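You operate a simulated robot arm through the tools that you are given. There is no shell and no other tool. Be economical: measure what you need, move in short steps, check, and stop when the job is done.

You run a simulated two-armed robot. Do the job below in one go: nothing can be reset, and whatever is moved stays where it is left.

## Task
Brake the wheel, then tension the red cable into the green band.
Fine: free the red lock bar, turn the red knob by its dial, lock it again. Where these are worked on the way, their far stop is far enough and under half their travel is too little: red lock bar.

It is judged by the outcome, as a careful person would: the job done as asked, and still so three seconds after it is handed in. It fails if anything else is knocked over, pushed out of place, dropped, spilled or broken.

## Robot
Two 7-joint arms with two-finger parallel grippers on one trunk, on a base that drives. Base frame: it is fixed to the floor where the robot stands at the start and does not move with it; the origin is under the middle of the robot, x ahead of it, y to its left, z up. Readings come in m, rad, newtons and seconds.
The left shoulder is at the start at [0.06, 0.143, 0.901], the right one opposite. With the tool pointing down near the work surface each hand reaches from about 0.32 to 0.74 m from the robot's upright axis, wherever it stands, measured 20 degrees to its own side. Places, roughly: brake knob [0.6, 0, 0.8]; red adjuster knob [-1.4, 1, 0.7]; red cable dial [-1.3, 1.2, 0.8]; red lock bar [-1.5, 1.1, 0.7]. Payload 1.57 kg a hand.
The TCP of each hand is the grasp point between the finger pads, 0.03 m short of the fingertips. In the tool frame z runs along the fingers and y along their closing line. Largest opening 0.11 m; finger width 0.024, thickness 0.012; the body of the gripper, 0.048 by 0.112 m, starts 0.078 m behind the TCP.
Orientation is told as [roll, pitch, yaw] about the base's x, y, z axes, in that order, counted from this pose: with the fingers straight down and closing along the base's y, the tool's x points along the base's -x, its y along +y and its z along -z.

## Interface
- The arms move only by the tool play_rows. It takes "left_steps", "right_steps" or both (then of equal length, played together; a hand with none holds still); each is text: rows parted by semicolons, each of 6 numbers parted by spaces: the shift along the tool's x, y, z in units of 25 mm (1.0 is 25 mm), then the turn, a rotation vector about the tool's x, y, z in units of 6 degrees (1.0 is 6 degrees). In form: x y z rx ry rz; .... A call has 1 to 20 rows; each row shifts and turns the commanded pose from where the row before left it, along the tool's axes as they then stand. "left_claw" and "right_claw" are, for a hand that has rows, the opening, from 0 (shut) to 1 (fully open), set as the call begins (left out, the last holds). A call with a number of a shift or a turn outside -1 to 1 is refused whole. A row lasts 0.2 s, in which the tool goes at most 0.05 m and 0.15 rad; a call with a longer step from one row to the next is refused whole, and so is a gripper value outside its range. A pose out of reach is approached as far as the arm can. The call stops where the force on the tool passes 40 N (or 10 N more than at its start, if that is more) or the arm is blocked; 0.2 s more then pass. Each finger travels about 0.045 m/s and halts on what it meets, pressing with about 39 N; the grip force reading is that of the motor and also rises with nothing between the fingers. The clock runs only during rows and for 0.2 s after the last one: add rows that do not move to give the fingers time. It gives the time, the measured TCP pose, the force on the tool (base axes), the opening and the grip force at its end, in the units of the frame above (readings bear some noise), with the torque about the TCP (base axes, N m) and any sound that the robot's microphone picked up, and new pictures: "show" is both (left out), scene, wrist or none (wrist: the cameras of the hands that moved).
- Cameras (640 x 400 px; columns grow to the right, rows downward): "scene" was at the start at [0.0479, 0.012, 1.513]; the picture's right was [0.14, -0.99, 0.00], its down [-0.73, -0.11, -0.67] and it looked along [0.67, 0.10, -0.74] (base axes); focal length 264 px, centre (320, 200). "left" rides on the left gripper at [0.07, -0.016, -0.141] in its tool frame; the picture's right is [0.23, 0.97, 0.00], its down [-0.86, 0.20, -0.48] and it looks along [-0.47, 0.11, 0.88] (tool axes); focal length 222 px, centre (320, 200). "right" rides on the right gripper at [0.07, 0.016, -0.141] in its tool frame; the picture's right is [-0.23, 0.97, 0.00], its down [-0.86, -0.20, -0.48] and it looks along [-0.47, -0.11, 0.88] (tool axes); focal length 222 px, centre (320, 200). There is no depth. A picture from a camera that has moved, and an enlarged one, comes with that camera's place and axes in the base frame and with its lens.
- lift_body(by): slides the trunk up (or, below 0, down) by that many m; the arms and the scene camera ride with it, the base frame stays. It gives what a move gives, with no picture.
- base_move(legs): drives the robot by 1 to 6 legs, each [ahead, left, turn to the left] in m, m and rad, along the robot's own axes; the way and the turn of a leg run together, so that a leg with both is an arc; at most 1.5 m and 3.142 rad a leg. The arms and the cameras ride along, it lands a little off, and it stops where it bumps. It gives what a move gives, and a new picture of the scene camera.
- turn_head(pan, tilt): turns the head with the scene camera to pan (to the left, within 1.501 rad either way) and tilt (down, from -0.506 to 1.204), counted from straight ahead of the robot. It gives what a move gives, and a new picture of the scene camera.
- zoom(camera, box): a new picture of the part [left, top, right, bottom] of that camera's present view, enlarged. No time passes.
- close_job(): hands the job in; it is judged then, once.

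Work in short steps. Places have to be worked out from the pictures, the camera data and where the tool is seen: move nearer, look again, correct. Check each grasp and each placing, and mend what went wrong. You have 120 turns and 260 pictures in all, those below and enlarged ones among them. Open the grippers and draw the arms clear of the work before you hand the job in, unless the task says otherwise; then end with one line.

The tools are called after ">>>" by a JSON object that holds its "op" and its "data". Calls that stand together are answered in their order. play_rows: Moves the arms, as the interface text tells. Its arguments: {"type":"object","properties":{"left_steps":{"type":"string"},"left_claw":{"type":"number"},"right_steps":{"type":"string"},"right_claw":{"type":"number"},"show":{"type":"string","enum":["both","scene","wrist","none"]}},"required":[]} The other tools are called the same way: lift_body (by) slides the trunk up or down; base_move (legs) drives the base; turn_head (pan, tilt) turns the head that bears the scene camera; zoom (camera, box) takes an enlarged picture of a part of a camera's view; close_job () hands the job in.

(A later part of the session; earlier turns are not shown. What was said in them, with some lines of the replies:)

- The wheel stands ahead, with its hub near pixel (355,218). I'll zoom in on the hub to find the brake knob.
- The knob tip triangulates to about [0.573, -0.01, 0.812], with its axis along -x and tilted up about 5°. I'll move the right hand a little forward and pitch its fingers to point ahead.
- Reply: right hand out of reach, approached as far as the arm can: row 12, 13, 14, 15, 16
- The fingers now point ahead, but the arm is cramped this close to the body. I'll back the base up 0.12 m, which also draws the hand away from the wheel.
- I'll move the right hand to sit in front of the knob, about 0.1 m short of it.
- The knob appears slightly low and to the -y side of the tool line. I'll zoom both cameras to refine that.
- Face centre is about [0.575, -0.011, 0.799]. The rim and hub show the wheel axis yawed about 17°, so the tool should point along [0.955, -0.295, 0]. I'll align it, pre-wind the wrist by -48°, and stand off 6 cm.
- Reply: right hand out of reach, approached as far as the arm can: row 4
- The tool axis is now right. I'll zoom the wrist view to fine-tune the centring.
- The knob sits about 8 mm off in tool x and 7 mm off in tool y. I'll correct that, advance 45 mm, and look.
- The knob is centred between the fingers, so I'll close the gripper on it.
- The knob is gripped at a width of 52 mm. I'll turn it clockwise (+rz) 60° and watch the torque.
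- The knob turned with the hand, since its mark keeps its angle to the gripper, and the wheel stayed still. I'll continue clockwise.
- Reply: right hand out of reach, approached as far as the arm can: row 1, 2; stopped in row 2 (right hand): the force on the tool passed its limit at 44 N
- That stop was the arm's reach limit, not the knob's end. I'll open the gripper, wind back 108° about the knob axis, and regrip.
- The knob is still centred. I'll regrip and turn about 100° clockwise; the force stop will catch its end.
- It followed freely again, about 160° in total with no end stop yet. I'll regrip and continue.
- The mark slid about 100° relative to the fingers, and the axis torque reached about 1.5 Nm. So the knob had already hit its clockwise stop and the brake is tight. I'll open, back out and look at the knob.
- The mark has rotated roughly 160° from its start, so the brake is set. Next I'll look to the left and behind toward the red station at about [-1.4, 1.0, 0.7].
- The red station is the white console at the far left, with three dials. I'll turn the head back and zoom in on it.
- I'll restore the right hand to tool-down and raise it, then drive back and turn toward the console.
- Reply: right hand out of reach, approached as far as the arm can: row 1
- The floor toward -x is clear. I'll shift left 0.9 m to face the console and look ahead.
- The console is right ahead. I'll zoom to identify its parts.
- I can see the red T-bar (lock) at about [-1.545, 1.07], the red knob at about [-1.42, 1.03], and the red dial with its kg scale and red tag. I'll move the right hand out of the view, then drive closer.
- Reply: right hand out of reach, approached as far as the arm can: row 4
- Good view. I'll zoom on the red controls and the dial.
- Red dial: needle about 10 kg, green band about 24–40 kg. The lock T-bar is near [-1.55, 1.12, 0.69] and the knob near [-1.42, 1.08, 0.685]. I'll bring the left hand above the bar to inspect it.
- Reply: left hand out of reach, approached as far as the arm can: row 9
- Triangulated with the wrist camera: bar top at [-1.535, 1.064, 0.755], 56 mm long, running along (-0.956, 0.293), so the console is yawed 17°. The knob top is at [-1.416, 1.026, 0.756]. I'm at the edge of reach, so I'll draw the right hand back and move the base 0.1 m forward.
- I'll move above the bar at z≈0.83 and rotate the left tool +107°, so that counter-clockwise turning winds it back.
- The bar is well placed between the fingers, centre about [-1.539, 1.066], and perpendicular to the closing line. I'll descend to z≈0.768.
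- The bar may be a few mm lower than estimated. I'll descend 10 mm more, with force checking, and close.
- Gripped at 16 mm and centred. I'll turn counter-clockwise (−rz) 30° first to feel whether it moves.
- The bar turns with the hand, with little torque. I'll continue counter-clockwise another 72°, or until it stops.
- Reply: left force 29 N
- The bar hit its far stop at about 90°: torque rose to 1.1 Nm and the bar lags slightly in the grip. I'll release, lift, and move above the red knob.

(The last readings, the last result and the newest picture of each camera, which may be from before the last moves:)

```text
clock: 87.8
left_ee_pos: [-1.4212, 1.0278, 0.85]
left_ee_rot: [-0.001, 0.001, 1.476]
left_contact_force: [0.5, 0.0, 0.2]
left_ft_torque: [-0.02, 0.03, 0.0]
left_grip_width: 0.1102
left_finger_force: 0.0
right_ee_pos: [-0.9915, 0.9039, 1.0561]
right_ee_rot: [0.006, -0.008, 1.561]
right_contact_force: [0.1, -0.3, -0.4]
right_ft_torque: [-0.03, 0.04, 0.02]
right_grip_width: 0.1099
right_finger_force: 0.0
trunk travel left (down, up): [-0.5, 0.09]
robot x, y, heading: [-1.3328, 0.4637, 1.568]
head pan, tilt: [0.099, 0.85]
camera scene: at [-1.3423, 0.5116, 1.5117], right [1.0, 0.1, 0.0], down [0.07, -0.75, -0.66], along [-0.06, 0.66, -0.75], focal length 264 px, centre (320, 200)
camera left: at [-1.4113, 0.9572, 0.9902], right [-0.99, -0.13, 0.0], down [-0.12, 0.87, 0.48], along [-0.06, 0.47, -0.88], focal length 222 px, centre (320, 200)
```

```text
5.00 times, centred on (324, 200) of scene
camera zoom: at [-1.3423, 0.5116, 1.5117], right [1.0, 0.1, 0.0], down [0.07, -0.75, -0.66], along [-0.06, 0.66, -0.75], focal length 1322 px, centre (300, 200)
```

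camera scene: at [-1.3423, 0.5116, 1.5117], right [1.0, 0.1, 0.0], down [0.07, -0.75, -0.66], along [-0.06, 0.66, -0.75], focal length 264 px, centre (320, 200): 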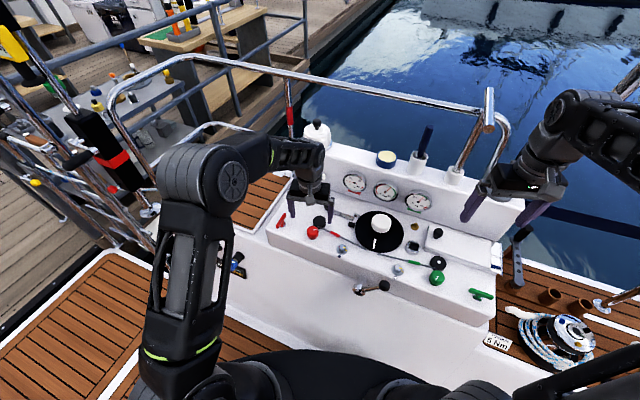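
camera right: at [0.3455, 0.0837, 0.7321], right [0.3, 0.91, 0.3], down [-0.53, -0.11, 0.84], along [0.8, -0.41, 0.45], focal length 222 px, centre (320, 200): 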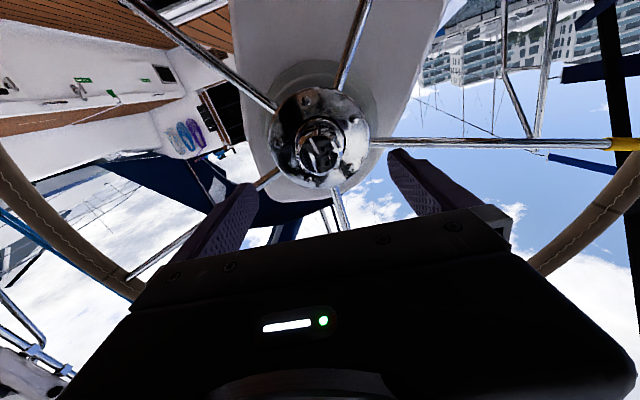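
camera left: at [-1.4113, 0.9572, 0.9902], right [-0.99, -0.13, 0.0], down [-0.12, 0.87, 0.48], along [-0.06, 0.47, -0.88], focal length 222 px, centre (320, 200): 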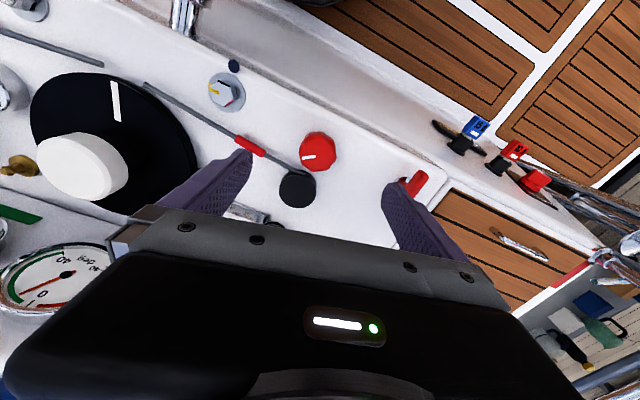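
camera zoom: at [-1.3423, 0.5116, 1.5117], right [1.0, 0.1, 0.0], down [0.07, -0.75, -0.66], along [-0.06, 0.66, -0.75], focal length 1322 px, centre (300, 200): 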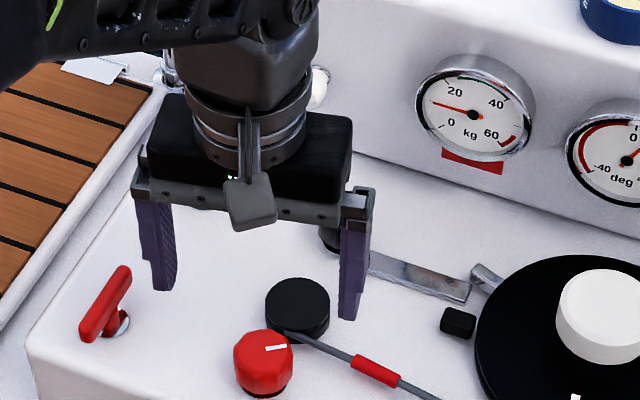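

The lock bar is now at 90° and free. The knob is 40 mm wide, but a black puck sits close beside it, so I'll zoom in to judge heights before gripping.

>>> {"op": "zoom", "data": {"camera": "scene", "box": [290, 205, 354, 245]}}

>>> {"op": "zoom", "data": {"camera": "scene", "box": [336, 165, 384, 195]}}

```text
10.00 times, centred on (322, 225) of scene
camera zoom: at [-1.3423, 0.5116, 1.5117], right [1.0, 0.1, 0.0], down [0.07, -0.75, -0.66], along [-0.06, 0.66, -0.75], focal length 2644 px, centre (300, -50)
```

zoom: 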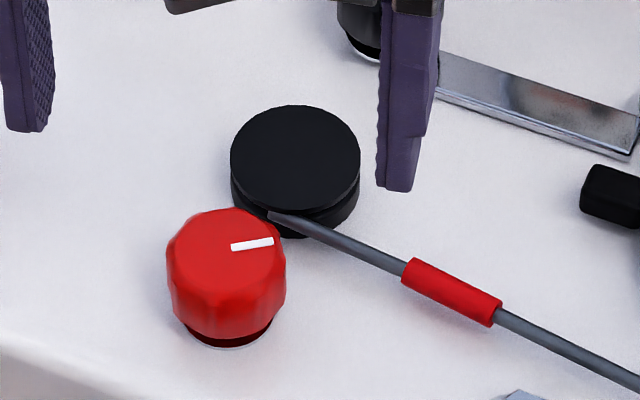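

```text
13.33 times, centred on (360, 180) of scene
camera zoom: at [-1.3423, 0.5116, 1.5117], right [1.0, 0.1, 0.0], down [0.07, -0.75, -0.66], along [-0.06, 0.66, -0.75], focal length 3526 px, centre (-213, 467)
```

zoom: 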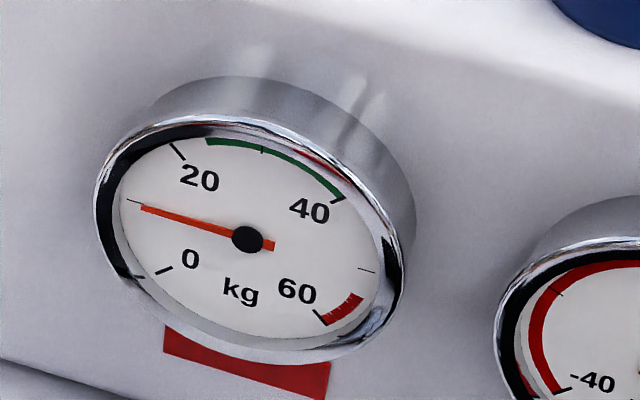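

The knob stands about 36 mm tall and the puck about 17 mm. With TCP at z≈0.772 the fingertips clear the puck and still hold about 15 mm of the knob. I'll descend there and close.

>>> {"op": "play_rows", "data": {"left_steps": "0.04 -0.12 0.5 0 0 0;0 0 0.9 0 0 0;0 0 0.9 0 0 0;0 0 0.8 0 0 0;0 0 0 0 0 0", "left_claw": 0.8, "show": "wrist"}}

>>> {"op": "zoom", "data": {"camera": "scene", "box": [280, 190, 360, 240]}}

```text
clock: 89.0
left_ee_pos: [-1.4172, 1.0266, 0.7738]
left_ee_rot: [0.0, -0.001, 1.476]
left_contact_force: [-0.6, -0.4, 0.3]
left_ft_torque: [0.01, 0.02, 0.02]
left_grip_width: 0.0882
left_finger_force: 0.2
right_ee_pos: [-0.991, 0.9054, 1.0569]
right_ee_rot: [0.006, -0.009, 1.561]
right_contact_force: [0.5, -0.8, -0.3]
right_ft_torque: [-0.05, 0.02, -0.03]
right_grip_width: 0.1102
right_finger_force: 0.2
trunk travel left (down, up): [-0.5, 0.09]
robot x, y, heading: [-1.3353, 0.4589, 1.573]
head pan, tilt: [0.099, 0.85]
camera left: at [-1.408, 0.955, 0.9137], right [-0.99, -0.13, 0.0], down [-0.12, 0.87, 0.48], along [-0.06, 0.47, -0.88], focal length 222 px, centre (320, 200)
```

left: 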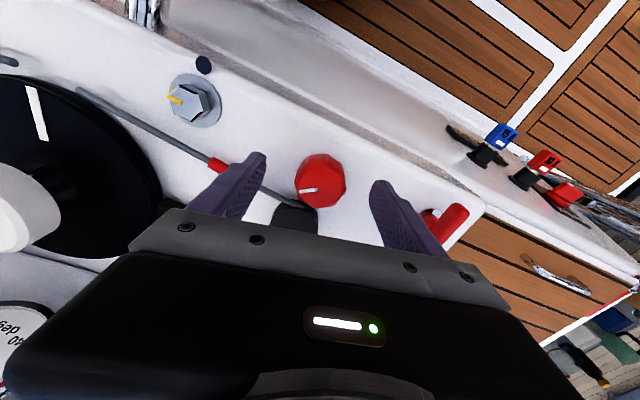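

```text
8.00 times, centred on (320, 215) of scene
camera zoom: at [-1.3421, 0.5115, 1.5117], right [1.0, 0.1, 0.0], down [0.07, -0.75, -0.66], along [-0.06, 0.66, -0.75], focal length 2116 px, centre (320, 80)
```

zoom: 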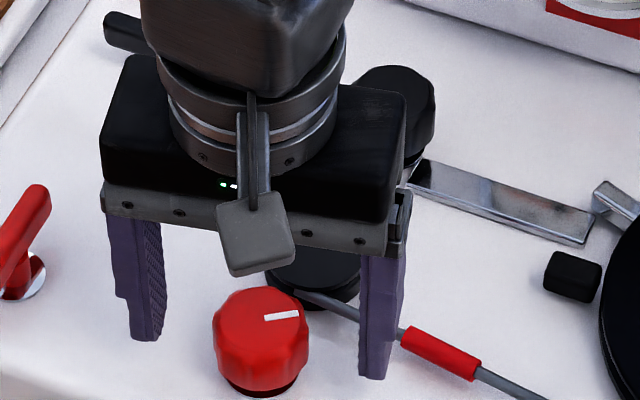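

I'll zoom the wrist view to centre precisely before closing.

>>> {"op": "zoom", "data": {"camera": "left", "box": [240, 130, 400, 230]}}

```text
4.00 times, centred on (320, 180) of left
camera zoom: at [-1.408, 0.955, 0.9137], right [-0.99, -0.13, 0.0], down [-0.12, 0.87, 0.48], along [-0.06, 0.47, -0.88], focal length 888 px, centre (320, 280)
```

zoom: 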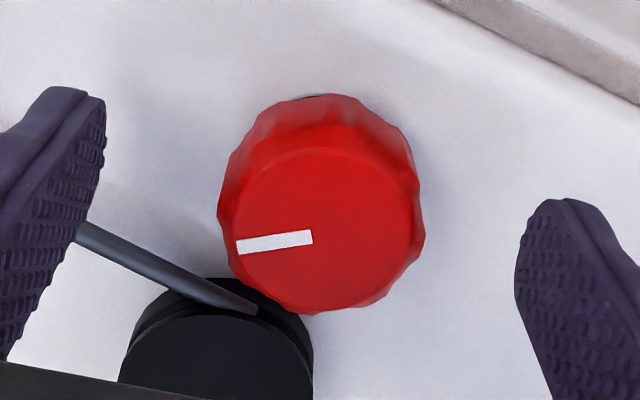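

The knob top is centred within about 3 mm, so I'll close on it.

>>> {"op": "play_rows", "data": {"left_steps": "0 0 0 0 0 0;0 0 0 0 0 0;0 0 0 0 0 0;0 0 0 0 0 0;0 0 0 0 0 0", "left_claw": 0, "show": "wrist"}}

>>> {"op": "zoom", "data": {"camera": "scene", "box": [280, 165, 392, 235]}}

```text
clock: 90.2
left_ee_pos: [-1.4187, 1.0273, 0.7735]
left_ee_rot: [-0.001, 0.001, 1.474]
left_contact_force: [-6.4, 1.1, 0.8]
left_ft_torque: [-0.01, 0.06, 0.01]
left_grip_width: 0.0416
left_finger_force: 34.7
right_ee_pos: [-0.9919, 0.9051, 1.0549]
right_ee_rot: [0.007, -0.009, 1.562]
right_contact_force: [1.0, 0.1, 0.1]
right_ft_torque: [0.03, 0.01, 0.0]
right_grip_width: 0.11
right_finger_force: 0.1
trunk travel left (down, up): [-0.5, 0.09]
robot x, y, heading: [-1.3331, 0.4657, 1.57]
head pan, tilt: [0.099, 0.85]
camera left: at [-1.409, 0.9552, 0.9137], right [-0.99, -0.13, 0.0], down [-0.12, 0.87, 0.48], along [-0.06, 0.47, -0.88], focal length 222 px, centre (320, 200)
```

left: 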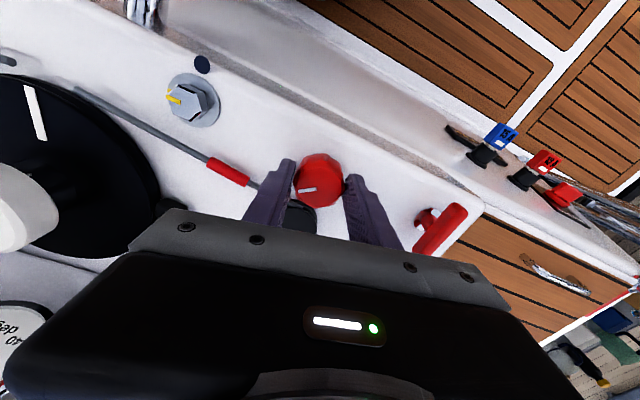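

```text
5.71 times, centred on (336, 200) of scene
camera zoom: at [-1.3428, 0.5116, 1.5117], right [1.0, 0.1, 0.0], down [0.07, -0.75, -0.66], along [-0.06, 0.66, -0.75], focal length 1511 px, centre (229, 200)
```

zoom: 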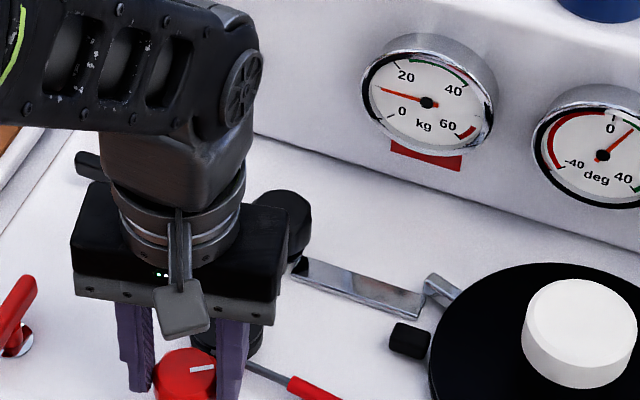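

Gripped at 42 mm. I'll turn clockwise (+rz) 30° and read the dial.

>>> {"op": "play_rows", "data": {"left_steps": "0 0 0 0 0 1;0 0 0 0 0 1;0 0 0 0 0 1;0 0 0 0 0 1;0 0 0 0 0 1;0 0 0 0 0 0", "show": "wrist"}}

>>> {"op": "zoom", "data": {"camera": "scene", "box": [336, 165, 384, 195]}}

```text
clock: 91.6
left_ee_pos: [-1.4192, 1.0274, 0.7725]
left_ee_rot: [0.002, -0.001, 0.95]
left_contact_force: [-15.6, 5.9, 4.8]
left_ft_torque: [-0.3, 0.51, 0.08]
left_grip_width: 0.0416
left_finger_force: 44.9
right_ee_pos: [-0.9929, 0.9053, 1.0567]
right_ee_rot: [0.006, -0.007, 1.564]
right_contact_force: [-1.5, 1.3, -0.3]
right_ft_torque: [-0.01, -0.04, -0.01]
right_grip_width: 0.1103
right_finger_force: 0.2
trunk travel left (down, up): [-0.5, 0.09]
robot x, y, heading: [-1.334, 0.4612, 1.564]
head pan, tilt: [0.099, 0.85]
camera left: at [-1.4474, 0.9604, 0.9136], right [-0.92, 0.38, 0.0], down [0.34, 0.81, 0.48], along [0.18, 0.44, -0.88], focal length 222 px, centre (320, 200)
```

left: 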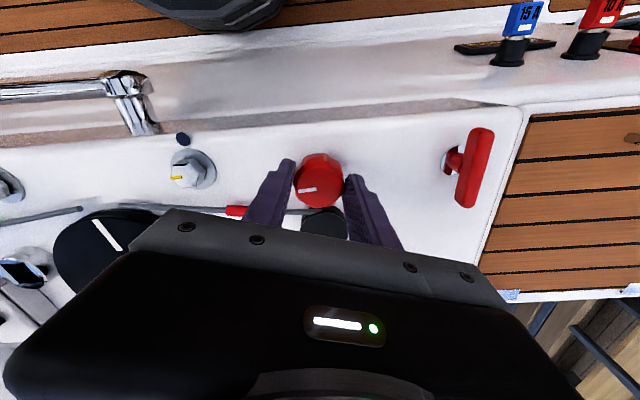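

```text
13.33 times, centred on (360, 180) of scene
camera zoom: at [-1.3437, 0.5119, 1.5117], right [1.0, 0.1, 0.0], down [0.07, -0.75, -0.66], along [-0.06, 0.66, -0.75], focal length 3526 px, centre (-213, 467)
```

zoom: 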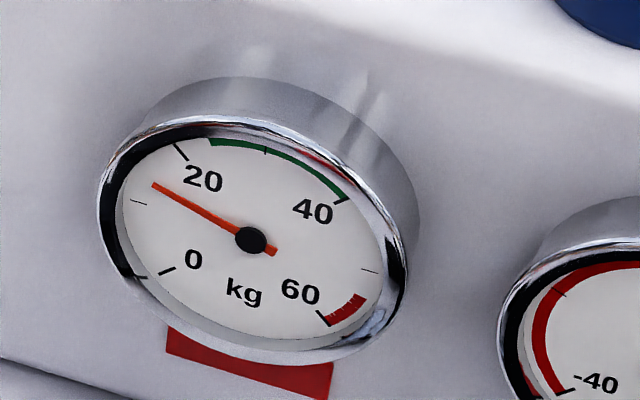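

Clockwise raises the tension: 30° moved the needle from about 10 to 14 kg. I'll turn 60° more.

>>> {"op": "play_rows", "data": {"left_steps": "0 0 0 0 0 1;0 0 0 0 0 1;0 0 0 0 0 1;0 0 0 0 0 1;0 0 0 0 0 1;0 0 0 0 0 1;0 0 0 0 0 1;0 0 0 0 0 1;0 0 0 0 0 1;0 0 0 0 0 1;0 0 0 0 0 0", "show": "wrist"}}

>>> {"op": "zoom", "data": {"camera": "scene", "box": [336, 165, 384, 195]}}

```text
clock: 94.0
left_ee_pos: [-1.4213, 1.0304, 0.7732]
left_ee_rot: [0.004, 0.003, -0.098]
left_contact_force: [-24.4, 22.5, 10.3]
left_ft_torque: [0.11, -0.18, 0.06]
left_grip_width: 0.0415
left_finger_force: 44.8
right_ee_pos: [-0.9936, 0.9057, 1.0559]
right_ee_rot: [0.005, -0.009, 1.562]
right_contact_force: [0.0, 0.0, -0.4]
right_ft_torque: [-0.01, 0.03, -0.03]
right_grip_width: 0.11
right_finger_force: 0.1
trunk travel left (down, up): [-0.5, 0.09]
robot x, y, heading: [-1.3356, 0.4601, 1.57]
head pan, tilt: [0.099, 0.85]
camera left: at [-1.492, 1.0197, 0.9138], right [-0.13, 0.99, 0.0], down [0.87, 0.11, 0.48], along [0.47, 0.07, -0.88], focal length 222 px, centre (320, 200)
```

left: 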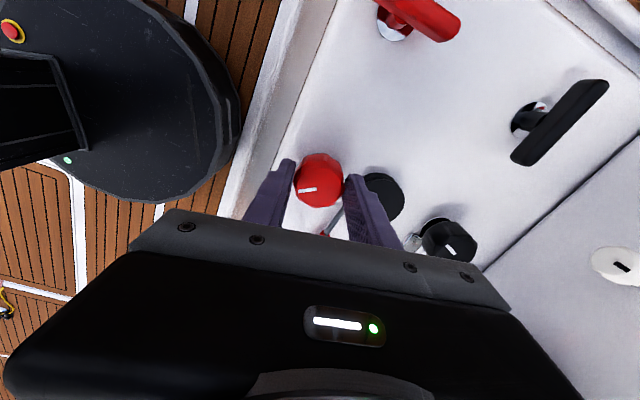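

```text
13.33 times, centred on (360, 180) of scene
camera zoom: at [-1.3447, 0.5131, 1.5117], right [1.0, 0.1, 0.0], down [0.07, -0.75, -0.66], along [-0.06, 0.66, -0.75], focal length 3526 px, centre (-213, 467)
```

zoom: 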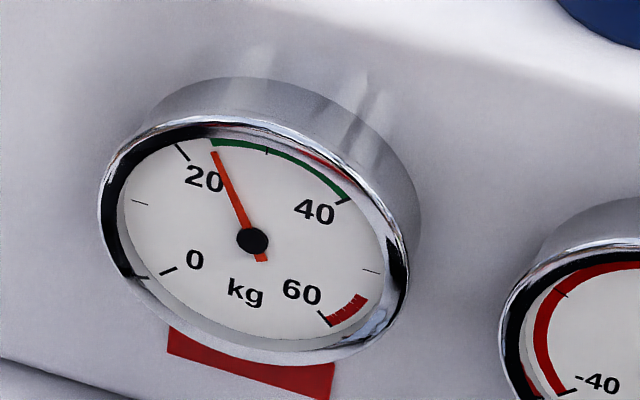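

About 24 kg now, just at the band's lower edge. A side load has built up from off-centre drift, so I'll ease the position by 3–4 mm and turn 24° more.

>>> {"op": "play_rows", "data": {"left_steps": "0.1 0.13 0 0 0 0;0 0 0 0 0 1;0 0 0 0 0 1;0 0 0 0 0 1;0 0 0 0 0 1;0 0 0 0 0 0", "show": "wrist"}}

>>> {"op": "zoom", "data": {"camera": "scene", "box": [336, 165, 384, 195]}}

```text
clock: 95.4
left_ee_pos: [-1.4211, 1.0317, 0.7732]
left_ee_rot: [0.0, 0.0, -0.519]
left_contact_force: [-15.4, 15.7, 9.3]
left_ft_torque: [0.1, 0.73, -0.02]
left_grip_width: 0.0415
left_finger_force: 44.7
right_ee_pos: [-0.9927, 0.9043, 1.0555]
right_ee_rot: [0.004, -0.009, 1.563]
right_contact_force: [-0.2, 0.3, 0.1]
right_ft_torque: [0.01, -0.01, -0.01]
right_grip_width: 0.1099
right_finger_force: 0.0
trunk travel left (down, up): [-0.5, 0.09]
robot x, y, heading: [-1.3351, 0.4644, 1.567]
head pan, tilt: [0.099, 0.85]
camera left: at [-1.4896, 1.0511, 0.9135], right [0.28, 0.96, 0.0], down [0.84, -0.25, 0.48], along [0.46, -0.14, -0.88], focal length 222 px, centre (320, 200)
```

left: 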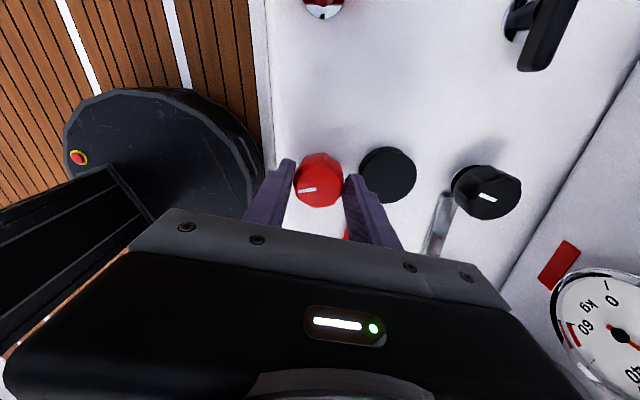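

```text
13.33 times, centred on (360, 180) of scene
camera zoom: at [-1.3435, 0.5125, 1.5117], right [1.0, 0.1, 0.0], down [0.07, -0.75, -0.66], along [-0.06, 0.66, -0.75], focal length 3526 px, centre (-213, 467)
```

zoom: 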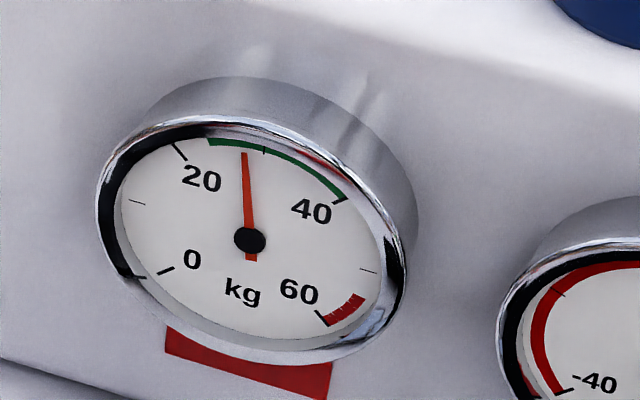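

About 28 kg. Another 24° should bring it near mid-band, about 32.

>>> {"op": "play_rows", "data": {"left_steps": "0.1 0.05 0 0 0 0;0 0 0 0 0 1;0 0 0 0 0 1;0 0 0 0 0 1;0 0 0 0 0 1;0 0 0 0 0 0", "show": "wrist"}}

>>> {"op": "zoom", "data": {"camera": "scene", "box": [336, 165, 384, 195]}}

```text
clock: 96.8
left_ee_pos: [-1.4192, 1.0315, 0.7741]
left_ee_rot: [0.002, -0.001, -0.935]
left_contact_force: [-0.5, 6.1, 5.8]
left_ft_torque: [-0.56, -0.15, 0.02]
left_grip_width: 0.0416
left_finger_force: 45.2
right_ee_pos: [-0.9914, 0.9044, 1.0559]
right_ee_rot: [0.005, -0.009, 1.563]
right_contact_force: [0.1, 0.6, 0.2]
right_ft_torque: [-0.01, 0.0, 0.0]
right_grip_width: 0.1099
right_finger_force: 0.0
trunk travel left (down, up): [-0.5, 0.09]
robot x, y, heading: [-1.3336, 0.4624, 1.57]
head pan, tilt: [0.099, 0.85]
camera left: at [-1.4747, 1.0785, 0.9133], right [0.65, 0.76, 0.0], down [0.67, -0.57, 0.48], along [0.36, -0.31, -0.88], focal length 222 px, centre (320, 200)
```

left: 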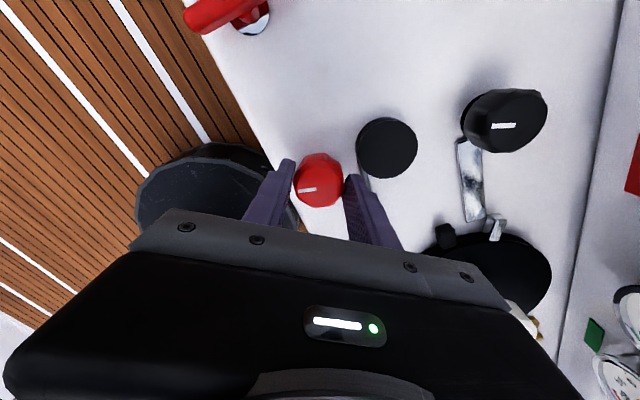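

```text
13.33 times, centred on (360, 180) of scene
camera zoom: at [-1.3421, 0.5118, 1.5117], right [1.0, 0.1, 0.0], down [0.07, -0.75, -0.66], along [-0.06, 0.66, -0.75], focal length 3526 px, centre (-213, 467)
```

zoom: 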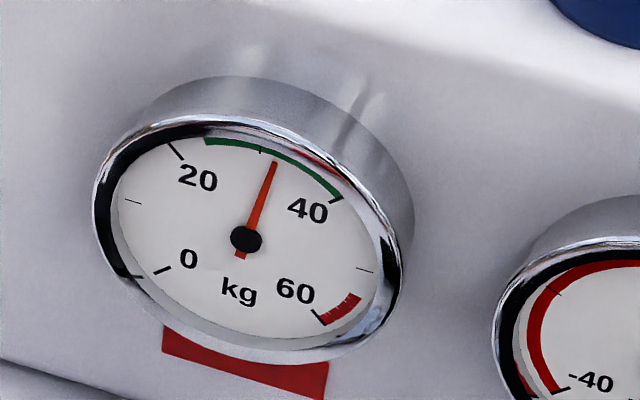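

Needle about 32 kg, mid-band. I'll release the knob, lift, and check whether it holds.

>>> {"op": "play_rows", "data": {"left_steps": "0 0 0 0 0 0;0 0 0 0 0 0;0 0 0 0 0 0;0 0 0 0 0 0;0 0 0 0 0 0;0 0 -1 0 0 0;0 0 -1 0 0 0;0 0 -1 0 0 0;0 0 0 0 0 0", "left_claw": 1, "show": "wrist"}}

>>> {"op": "zoom", "data": {"camera": "scene", "box": [336, 165, 384, 195]}}

```text
clock: 98.8
left_ee_pos: [-1.422, 1.0337, 0.8475]
left_ee_rot: [0.001, 0.0, -0.936]
left_contact_force: [-0.6, -0.3, -0.1]
left_ft_torque: [0.03, -0.05, 0.05]
left_grip_width: 0.1101
left_finger_force: 0.0
right_ee_pos: [-0.9908, 0.9036, 1.0562]
right_ee_rot: [0.005, -0.009, 1.562]
right_contact_force: [0.2, -0.2, 0.2]
right_ft_torque: [0.0, -0.01, 0.0]
right_grip_width: 0.1099
right_finger_force: 0.1
trunk travel left (down, up): [-0.5, 0.09]
robot x, y, heading: [-1.3322, 0.4593, 1.568]
head pan, tilt: [0.099, 0.85]
camera left: at [-1.4759, 1.079, 0.9885], right [0.65, 0.76, 0.0], down [0.67, -0.57, 0.48], along [0.36, -0.31, -0.88], focal length 222 px, centre (320, 200)
```

left: 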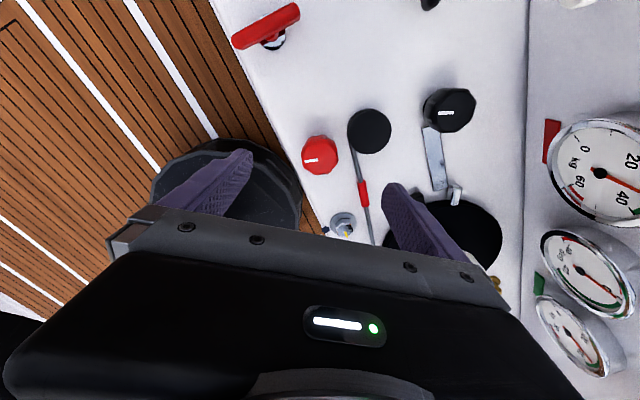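

```text
13.33 times, centred on (360, 180) of scene
camera zoom: at [-1.3422, 0.5117, 1.5117], right [1.0, 0.1, 0.0], down [0.07, -0.75, -0.66], along [-0.06, 0.66, -0.75], focal length 3526 px, centre (-213, 467)
```

zoom: 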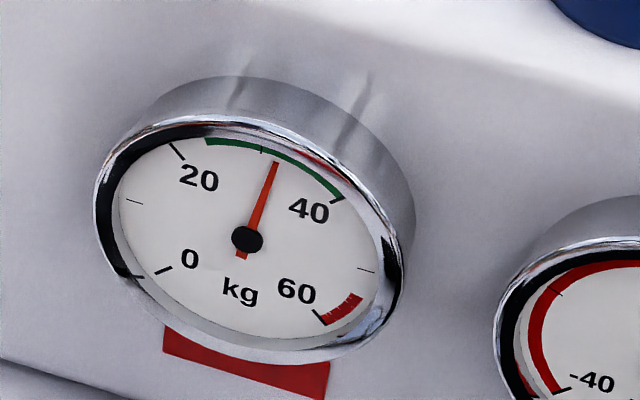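

The needle holds at about 32 after release. Now I'll go back over the lock bar, oriented across its present direction (yaw≈1.27).

>>> {"op": "play_rows", "data": {"left_steps": "0 0 0 0 0 -1;0 0 0 0 0 -1;0 0 0 0 0 -1;0 0 0 0 0 -1;0 0 0 0 0 -1;0 0 0 0 0 -1;0 0 0 0 0 -1;0 0 0 0 0 -1;0 0 0 0 0 -1;0 0 0 0 0 -1;0 0 0 0 0 -1;0 0 0 0 0 -1;0 0 0 0 0 -1;0 0 0 0 0 -1;0 0 0 0 0 -1;0 0 0 0 0 -1;0 0 0 0 0 -1;0 0 0 0 0 -1;0 0 0 0 0 -1;0 0 0 0 0 -1", "show": "none"}}

>>> {"op": "play_rows", "data": {"left_steps": "0 0 0 0 0 -1;0.03 0.97 0 0 0 0;0.03 0.97 0 0 0 0;0.03 0.97 0 0 0 0;0.03 0.97 0 0 0 0;0 0.97 0 0 0 0;0 0 0 0 0 0", "show": "wrist"}}

>>> {"op": "zoom", "data": {"camera": "left", "box": [220, 90, 420, 215]}}

```text
clock: 103.0
left_ee_pos: [-1.422, 1.0323, 0.847]
left_ee_rot: [-0.002, -0.001, 1.162]
left_contact_force: [0.0, -0.7, -0.2]
left_ft_torque: [0.0, 0.03, 0.0]
left_grip_width: 0.1102
left_finger_force: 0.1
right_ee_pos: [-0.9914, 0.9052, 1.056]
right_ee_rot: [0.006, -0.008, 1.563]
right_contact_force: [0.6, -0.9, -0.1]
right_ft_torque: [-0.01, -0.04, 0.0]
right_grip_width: 0.11
right_finger_force: 0.1
trunk travel left (down, up): [-0.5, 0.09]
robot x, y, heading: [-1.3375, 0.4626, 1.571]
head pan, tilt: [0.099, 0.85]
```

```text
clock: 104.6
left_ee_pos: [-1.5384, 1.0651, 0.8478]
left_ee_rot: [0.0, 0.0, 1.264]
left_contact_force: [-0.2, -0.3, 0.5]
left_ft_torque: [-0.01, 0.01, -0.01]
left_grip_width: 0.11
left_finger_force: 0.0
right_ee_pos: [-0.9925, 0.9035, 1.0551]
right_ee_rot: [0.005, -0.009, 1.563]
right_contact_force: [0.4, -0.4, 0.1]
right_ft_torque: [-0.02, 0.02, -0.02]
right_grip_width: 0.1101
right_finger_force: 0.0
trunk travel left (down, up): [-0.5, 0.09]
robot x, y, heading: [-1.3354, 0.4635, 1.569]
head pan, tilt: [0.099, 0.85]
camera left: at [-1.5437, 0.9944, 0.9888], right [-1.0, 0.08, 0.0], down [0.07, 0.88, 0.48], along [0.04, 0.48, -0.88], focal length 222 px, centre (320, 200)
```

left: 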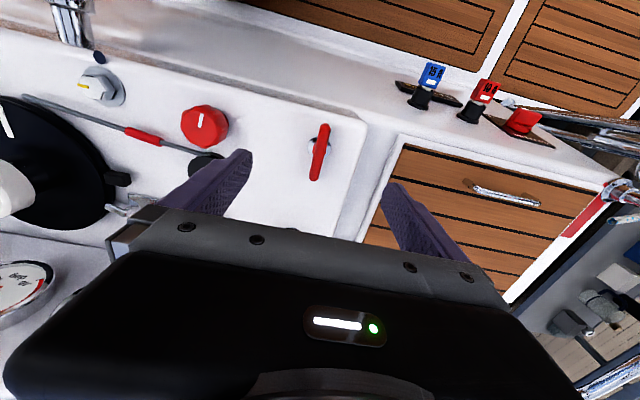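

```text
3.20 times, centred on (320, 152) of left
camera zoom: at [-1.5437, 0.9944, 0.9888], right [-1.0, 0.08, 0.0], down [0.07, 0.88, 0.48], along [0.04, 0.48, -0.88], focal length 711 px, centre (320, 352)
```

zoom: 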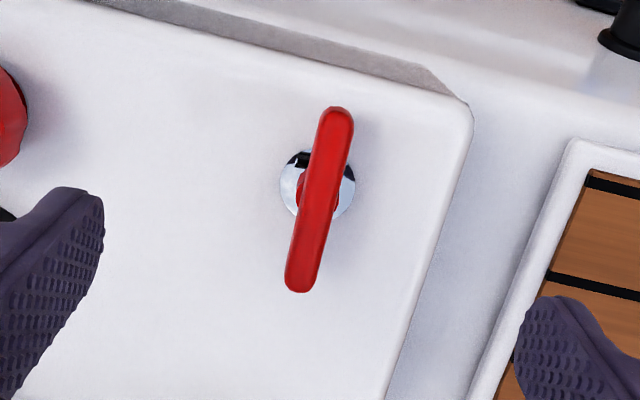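

The bar is aligned in the grip frame just as before. I'll descend to z≈0.758 and close.

>>> {"op": "play_rows", "data": {"left_steps": "0 0 0.9 0 0 0;0 0 0.9 0 0 0;0 0 0.9 0 0 0;0 0 0.88 0 0 0;0 0 0 0 0 0", "show": "none"}}

>>> {"op": "play_rows", "data": {"left_steps": "0 0 0 0 0 0;0 0 0 0 0 0;0 0 0 0 0 0;0 0 0 0 0 0;0 0 0 0 0 0;0 0 0 0 0 0;0 0 0 0 0 0", "left_claw": 0, "show": "wrist"}}

```text
clock: 105.8
left_ee_pos: [-1.5391, 1.0662, 0.7589]
left_ee_rot: [0.0, 0.0, 1.266]
left_contact_force: [-1.0, -0.6, 0.0]
left_ft_torque: [-0.01, -0.03, 0.0]
left_grip_width: 0.11
left_finger_force: 0.0
right_ee_pos: [-0.9912, 0.9046, 1.0559]
right_ee_rot: [0.007, -0.009, 1.563]
right_contact_force: [0.5, 0.6, -0.2]
right_ft_torque: [0.01, 0.01, -0.02]
right_grip_width: 0.1102
right_finger_force: 0.0
trunk travel left (down, up): [-0.5, 0.09]
robot x, y, heading: [-1.3321, 0.463, 1.571]
head pan, tilt: [0.099, 0.85]
```

```text
clock: 107.4
left_ee_pos: [-1.5381, 1.0654, 0.7598]
left_ee_rot: [0.0, -0.002, 1.264]
left_contact_force: [0.0, 1.1, -0.2]
left_ft_torque: [-0.05, 0.0, -0.01]
left_grip_width: 0.016
left_finger_force: 27.5
right_ee_pos: [-0.9917, 0.9035, 1.057]
right_ee_rot: [0.007, -0.01, 1.562]
right_contact_force: [0.5, -0.4, 0.2]
right_ft_torque: [0.02, -0.01, -0.01]
right_grip_width: 0.11
right_finger_force: 0.0
trunk travel left (down, up): [-0.5, 0.09]
robot x, y, heading: [-1.3322, 0.4637, 1.565]
head pan, tilt: [0.099, 0.85]
camera left: at [-1.5436, 0.9937, 0.8998], right [-1.0, 0.08, 0.0], down [0.07, 0.88, 0.48], along [0.04, 0.48, -0.88], focal length 222 px, centre (320, 200)
```

left: 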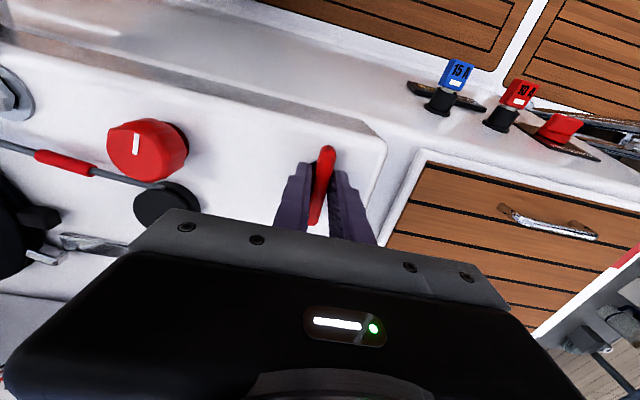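

Gripped cleanly. I'll turn clockwise 102° so the bar reaches its locked stop with a little overrun.

>>> {"op": "play_rows", "data": {"left_steps": "0 0 0 0 0 1;0 0 0 0 0 1;0 0 0 0 0 1;0 0 0 0 0 1;0 0 0 0 0 1;0 0 0 0 0 1;0 0 0 0 0 1;0 0 0 0 0 1;0 0 0 0 0 1;0 0 0 0 0 1;0 0 0 0 0 1;0 0 0 0 0 1;0 0 0 0 0 1;0 0 0 0 0 1;0 0 0 0 0 1;0 0 0 0 0 1;0 0 0 0 0 1;0 0 0 0 0 0", "show": "wrist"}}

>>> {"op": "zoom", "data": {"camera": "left", "box": [220, 90, 420, 215]}}

>>> {"op": "zoom", "data": {"camera": "scene", "box": [336, 165, 384, 195]}}

```text
clock: 111.2
left_ee_pos: [-1.5366, 1.0678, 0.7583]
left_ee_rot: [0.004, -0.002, -0.517]
left_contact_force: [-3.8, 21.2, 10.0]
left_ft_torque: [-0.6, -0.64, 1.0]
left_grip_width: 0.0163
left_finger_force: 31.9
right_ee_pos: [-0.9913, 0.9057, 1.0564]
right_ee_rot: [0.006, -0.009, 1.563]
right_contact_force: [0.2, 0.2, -1.0]
right_ft_torque: [0.01, -0.01, 0.02]
right_grip_width: 0.1099
right_finger_force: 0.2
trunk travel left (down, up): [-0.5, 0.09]
robot x, y, heading: [-1.3339, 0.4614, 1.567]
head pan, tilt: [0.099, 0.85]
camera left: at [-1.6055, 1.0876, 0.8993], right [0.28, 0.96, 0.0], down [0.84, -0.25, 0.48], along [0.46, -0.13, -0.88], focal length 222 px, centre (320, 200)
```

left: 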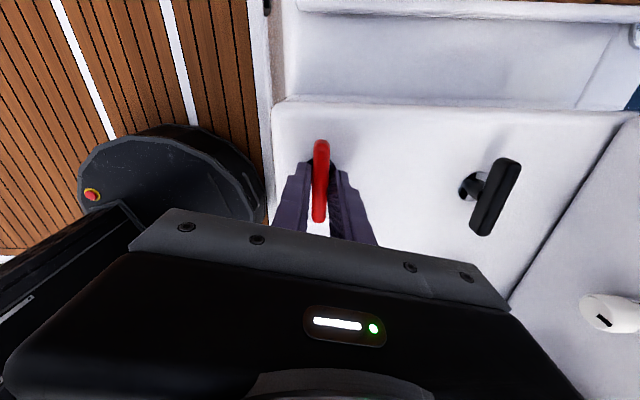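

```text
3.20 times, centred on (320, 152) of left
camera zoom: at [-1.6055, 1.0876, 0.8993], right [0.28, 0.96, 0.0], down [0.84, -0.25, 0.48], along [0.46, -0.13, -0.88], focal length 711 px, centre (320, 352)
```

zoom: 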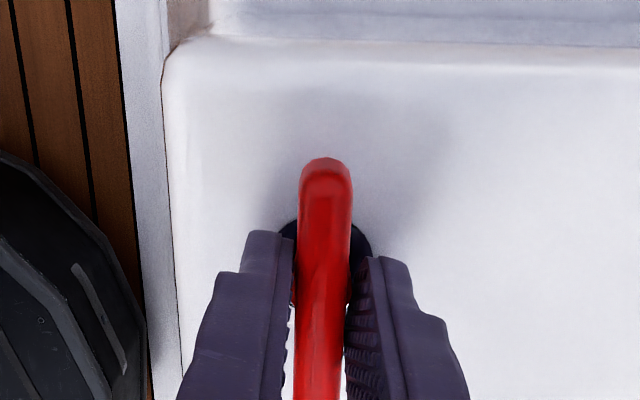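

```text
13.33 times, centred on (360, 180) of scene
camera zoom: at [-1.3421, 0.513, 1.5117], right [1.0, 0.1, 0.0], down [0.07, -0.75, -0.66], along [-0.06, 0.66, -0.75], focal length 3526 px, centre (-213, 467)
```

zoom: 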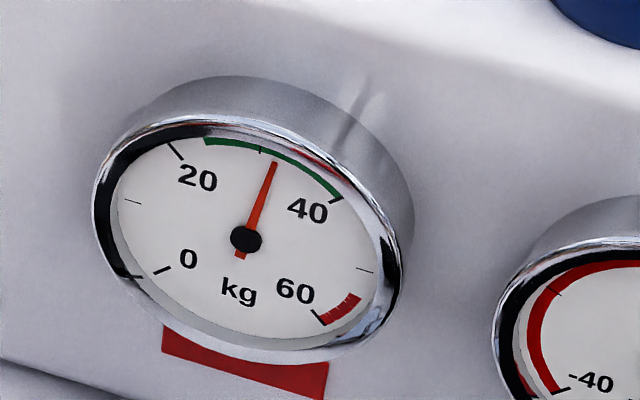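

The locked stop is reached: 1.0 Nm, the bar lags in the grip, and the dial still reads 32. I'll open, lift, and draw clear.

>>> {"op": "play_rows", "data": {"left_steps": "0 0 0 0 0 0;0 0 0 0 0 0;0 0 0 0 0 0;0 0 0 0 0 0;0 0 0 0 0 0;0 0 0 0 0 0;0 0 -1 0 0 0;0 0 -1 0 0 0;0 0 -1 0 0 0;0 0 -1 0 0 0;0 0 -1 0 0 0;0 0 -1 0 0 0;0 0 -1 0 0 0;0 -1 0 0 0 0;0 -1 0 0 0 0;0 -1 0 0 0 0;0 -1 0 0 0 0;0 -1 0 0 0 0;0 -1 0 0 0 0", "left_claw": 1, "show": "scene"}}

>>> {"op": "zoom", "data": {"camera": "scene", "box": [260, 160, 388, 240]}}

```text
clock: 115.2
left_ee_pos: [-1.6119, 0.935, 0.934]
left_ee_rot: [0.001, -0.001, -0.515]
left_contact_force: [1.3, -0.3, 0.4]
left_ft_torque: [0.04, 0.02, 0.0]
left_grip_width: 0.1101
left_finger_force: 0.1
right_ee_pos: [-0.9924, 0.9031, 1.056]
right_ee_rot: [0.004, -0.01, 1.562]
right_contact_force: [-0.1, -0.7, -0.5]
right_ft_torque: [0.0, -0.02, 0.02]
right_grip_width: 0.1099
right_finger_force: 0.0
trunk travel left (down, up): [-0.5, 0.09]
robot x, y, heading: [-1.3319, 0.4635, 1.57]
head pan, tilt: [0.099, 0.85]
camera scene: at [-1.3423, 0.511, 1.5117], right [1.0, 0.1, 0.0], down [0.07, -0.75, -0.66], along [-0.06, 0.66, -0.75], focal length 264 px, centre (320, 200)
```

scene: 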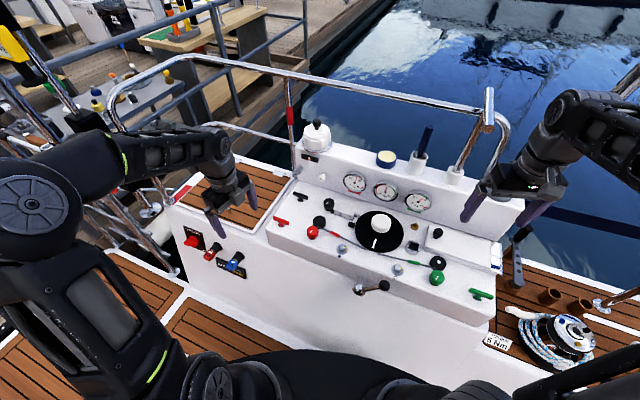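

```text
5.00 times, centred on (324, 200) of scene
camera zoom: at [-1.3423, 0.511, 1.5117], right [1.0, 0.1, 0.0], down [0.07, -0.75, -0.66], along [-0.06, 0.66, -0.75], focal length 1322 px, centre (300, 200)
```

zoom: 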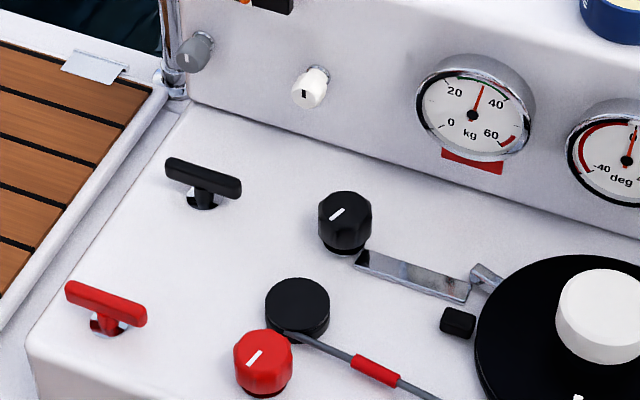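

The red lock bar is back in its locked position, the dial holds about 32 kg in the green band, and both grippers are open and clear. I'm handing the job in.

>>> {"op": "close_job", "data": {}}

```text
The job is handed in.
```

The wheel brake is turned clockwise to its stop. The red cable is tensioned to about 32 kg, inside the green band of roughly 24–40 kg. The red lock bar was turned to its far stop to free the knob, then turned back to its locked stop.
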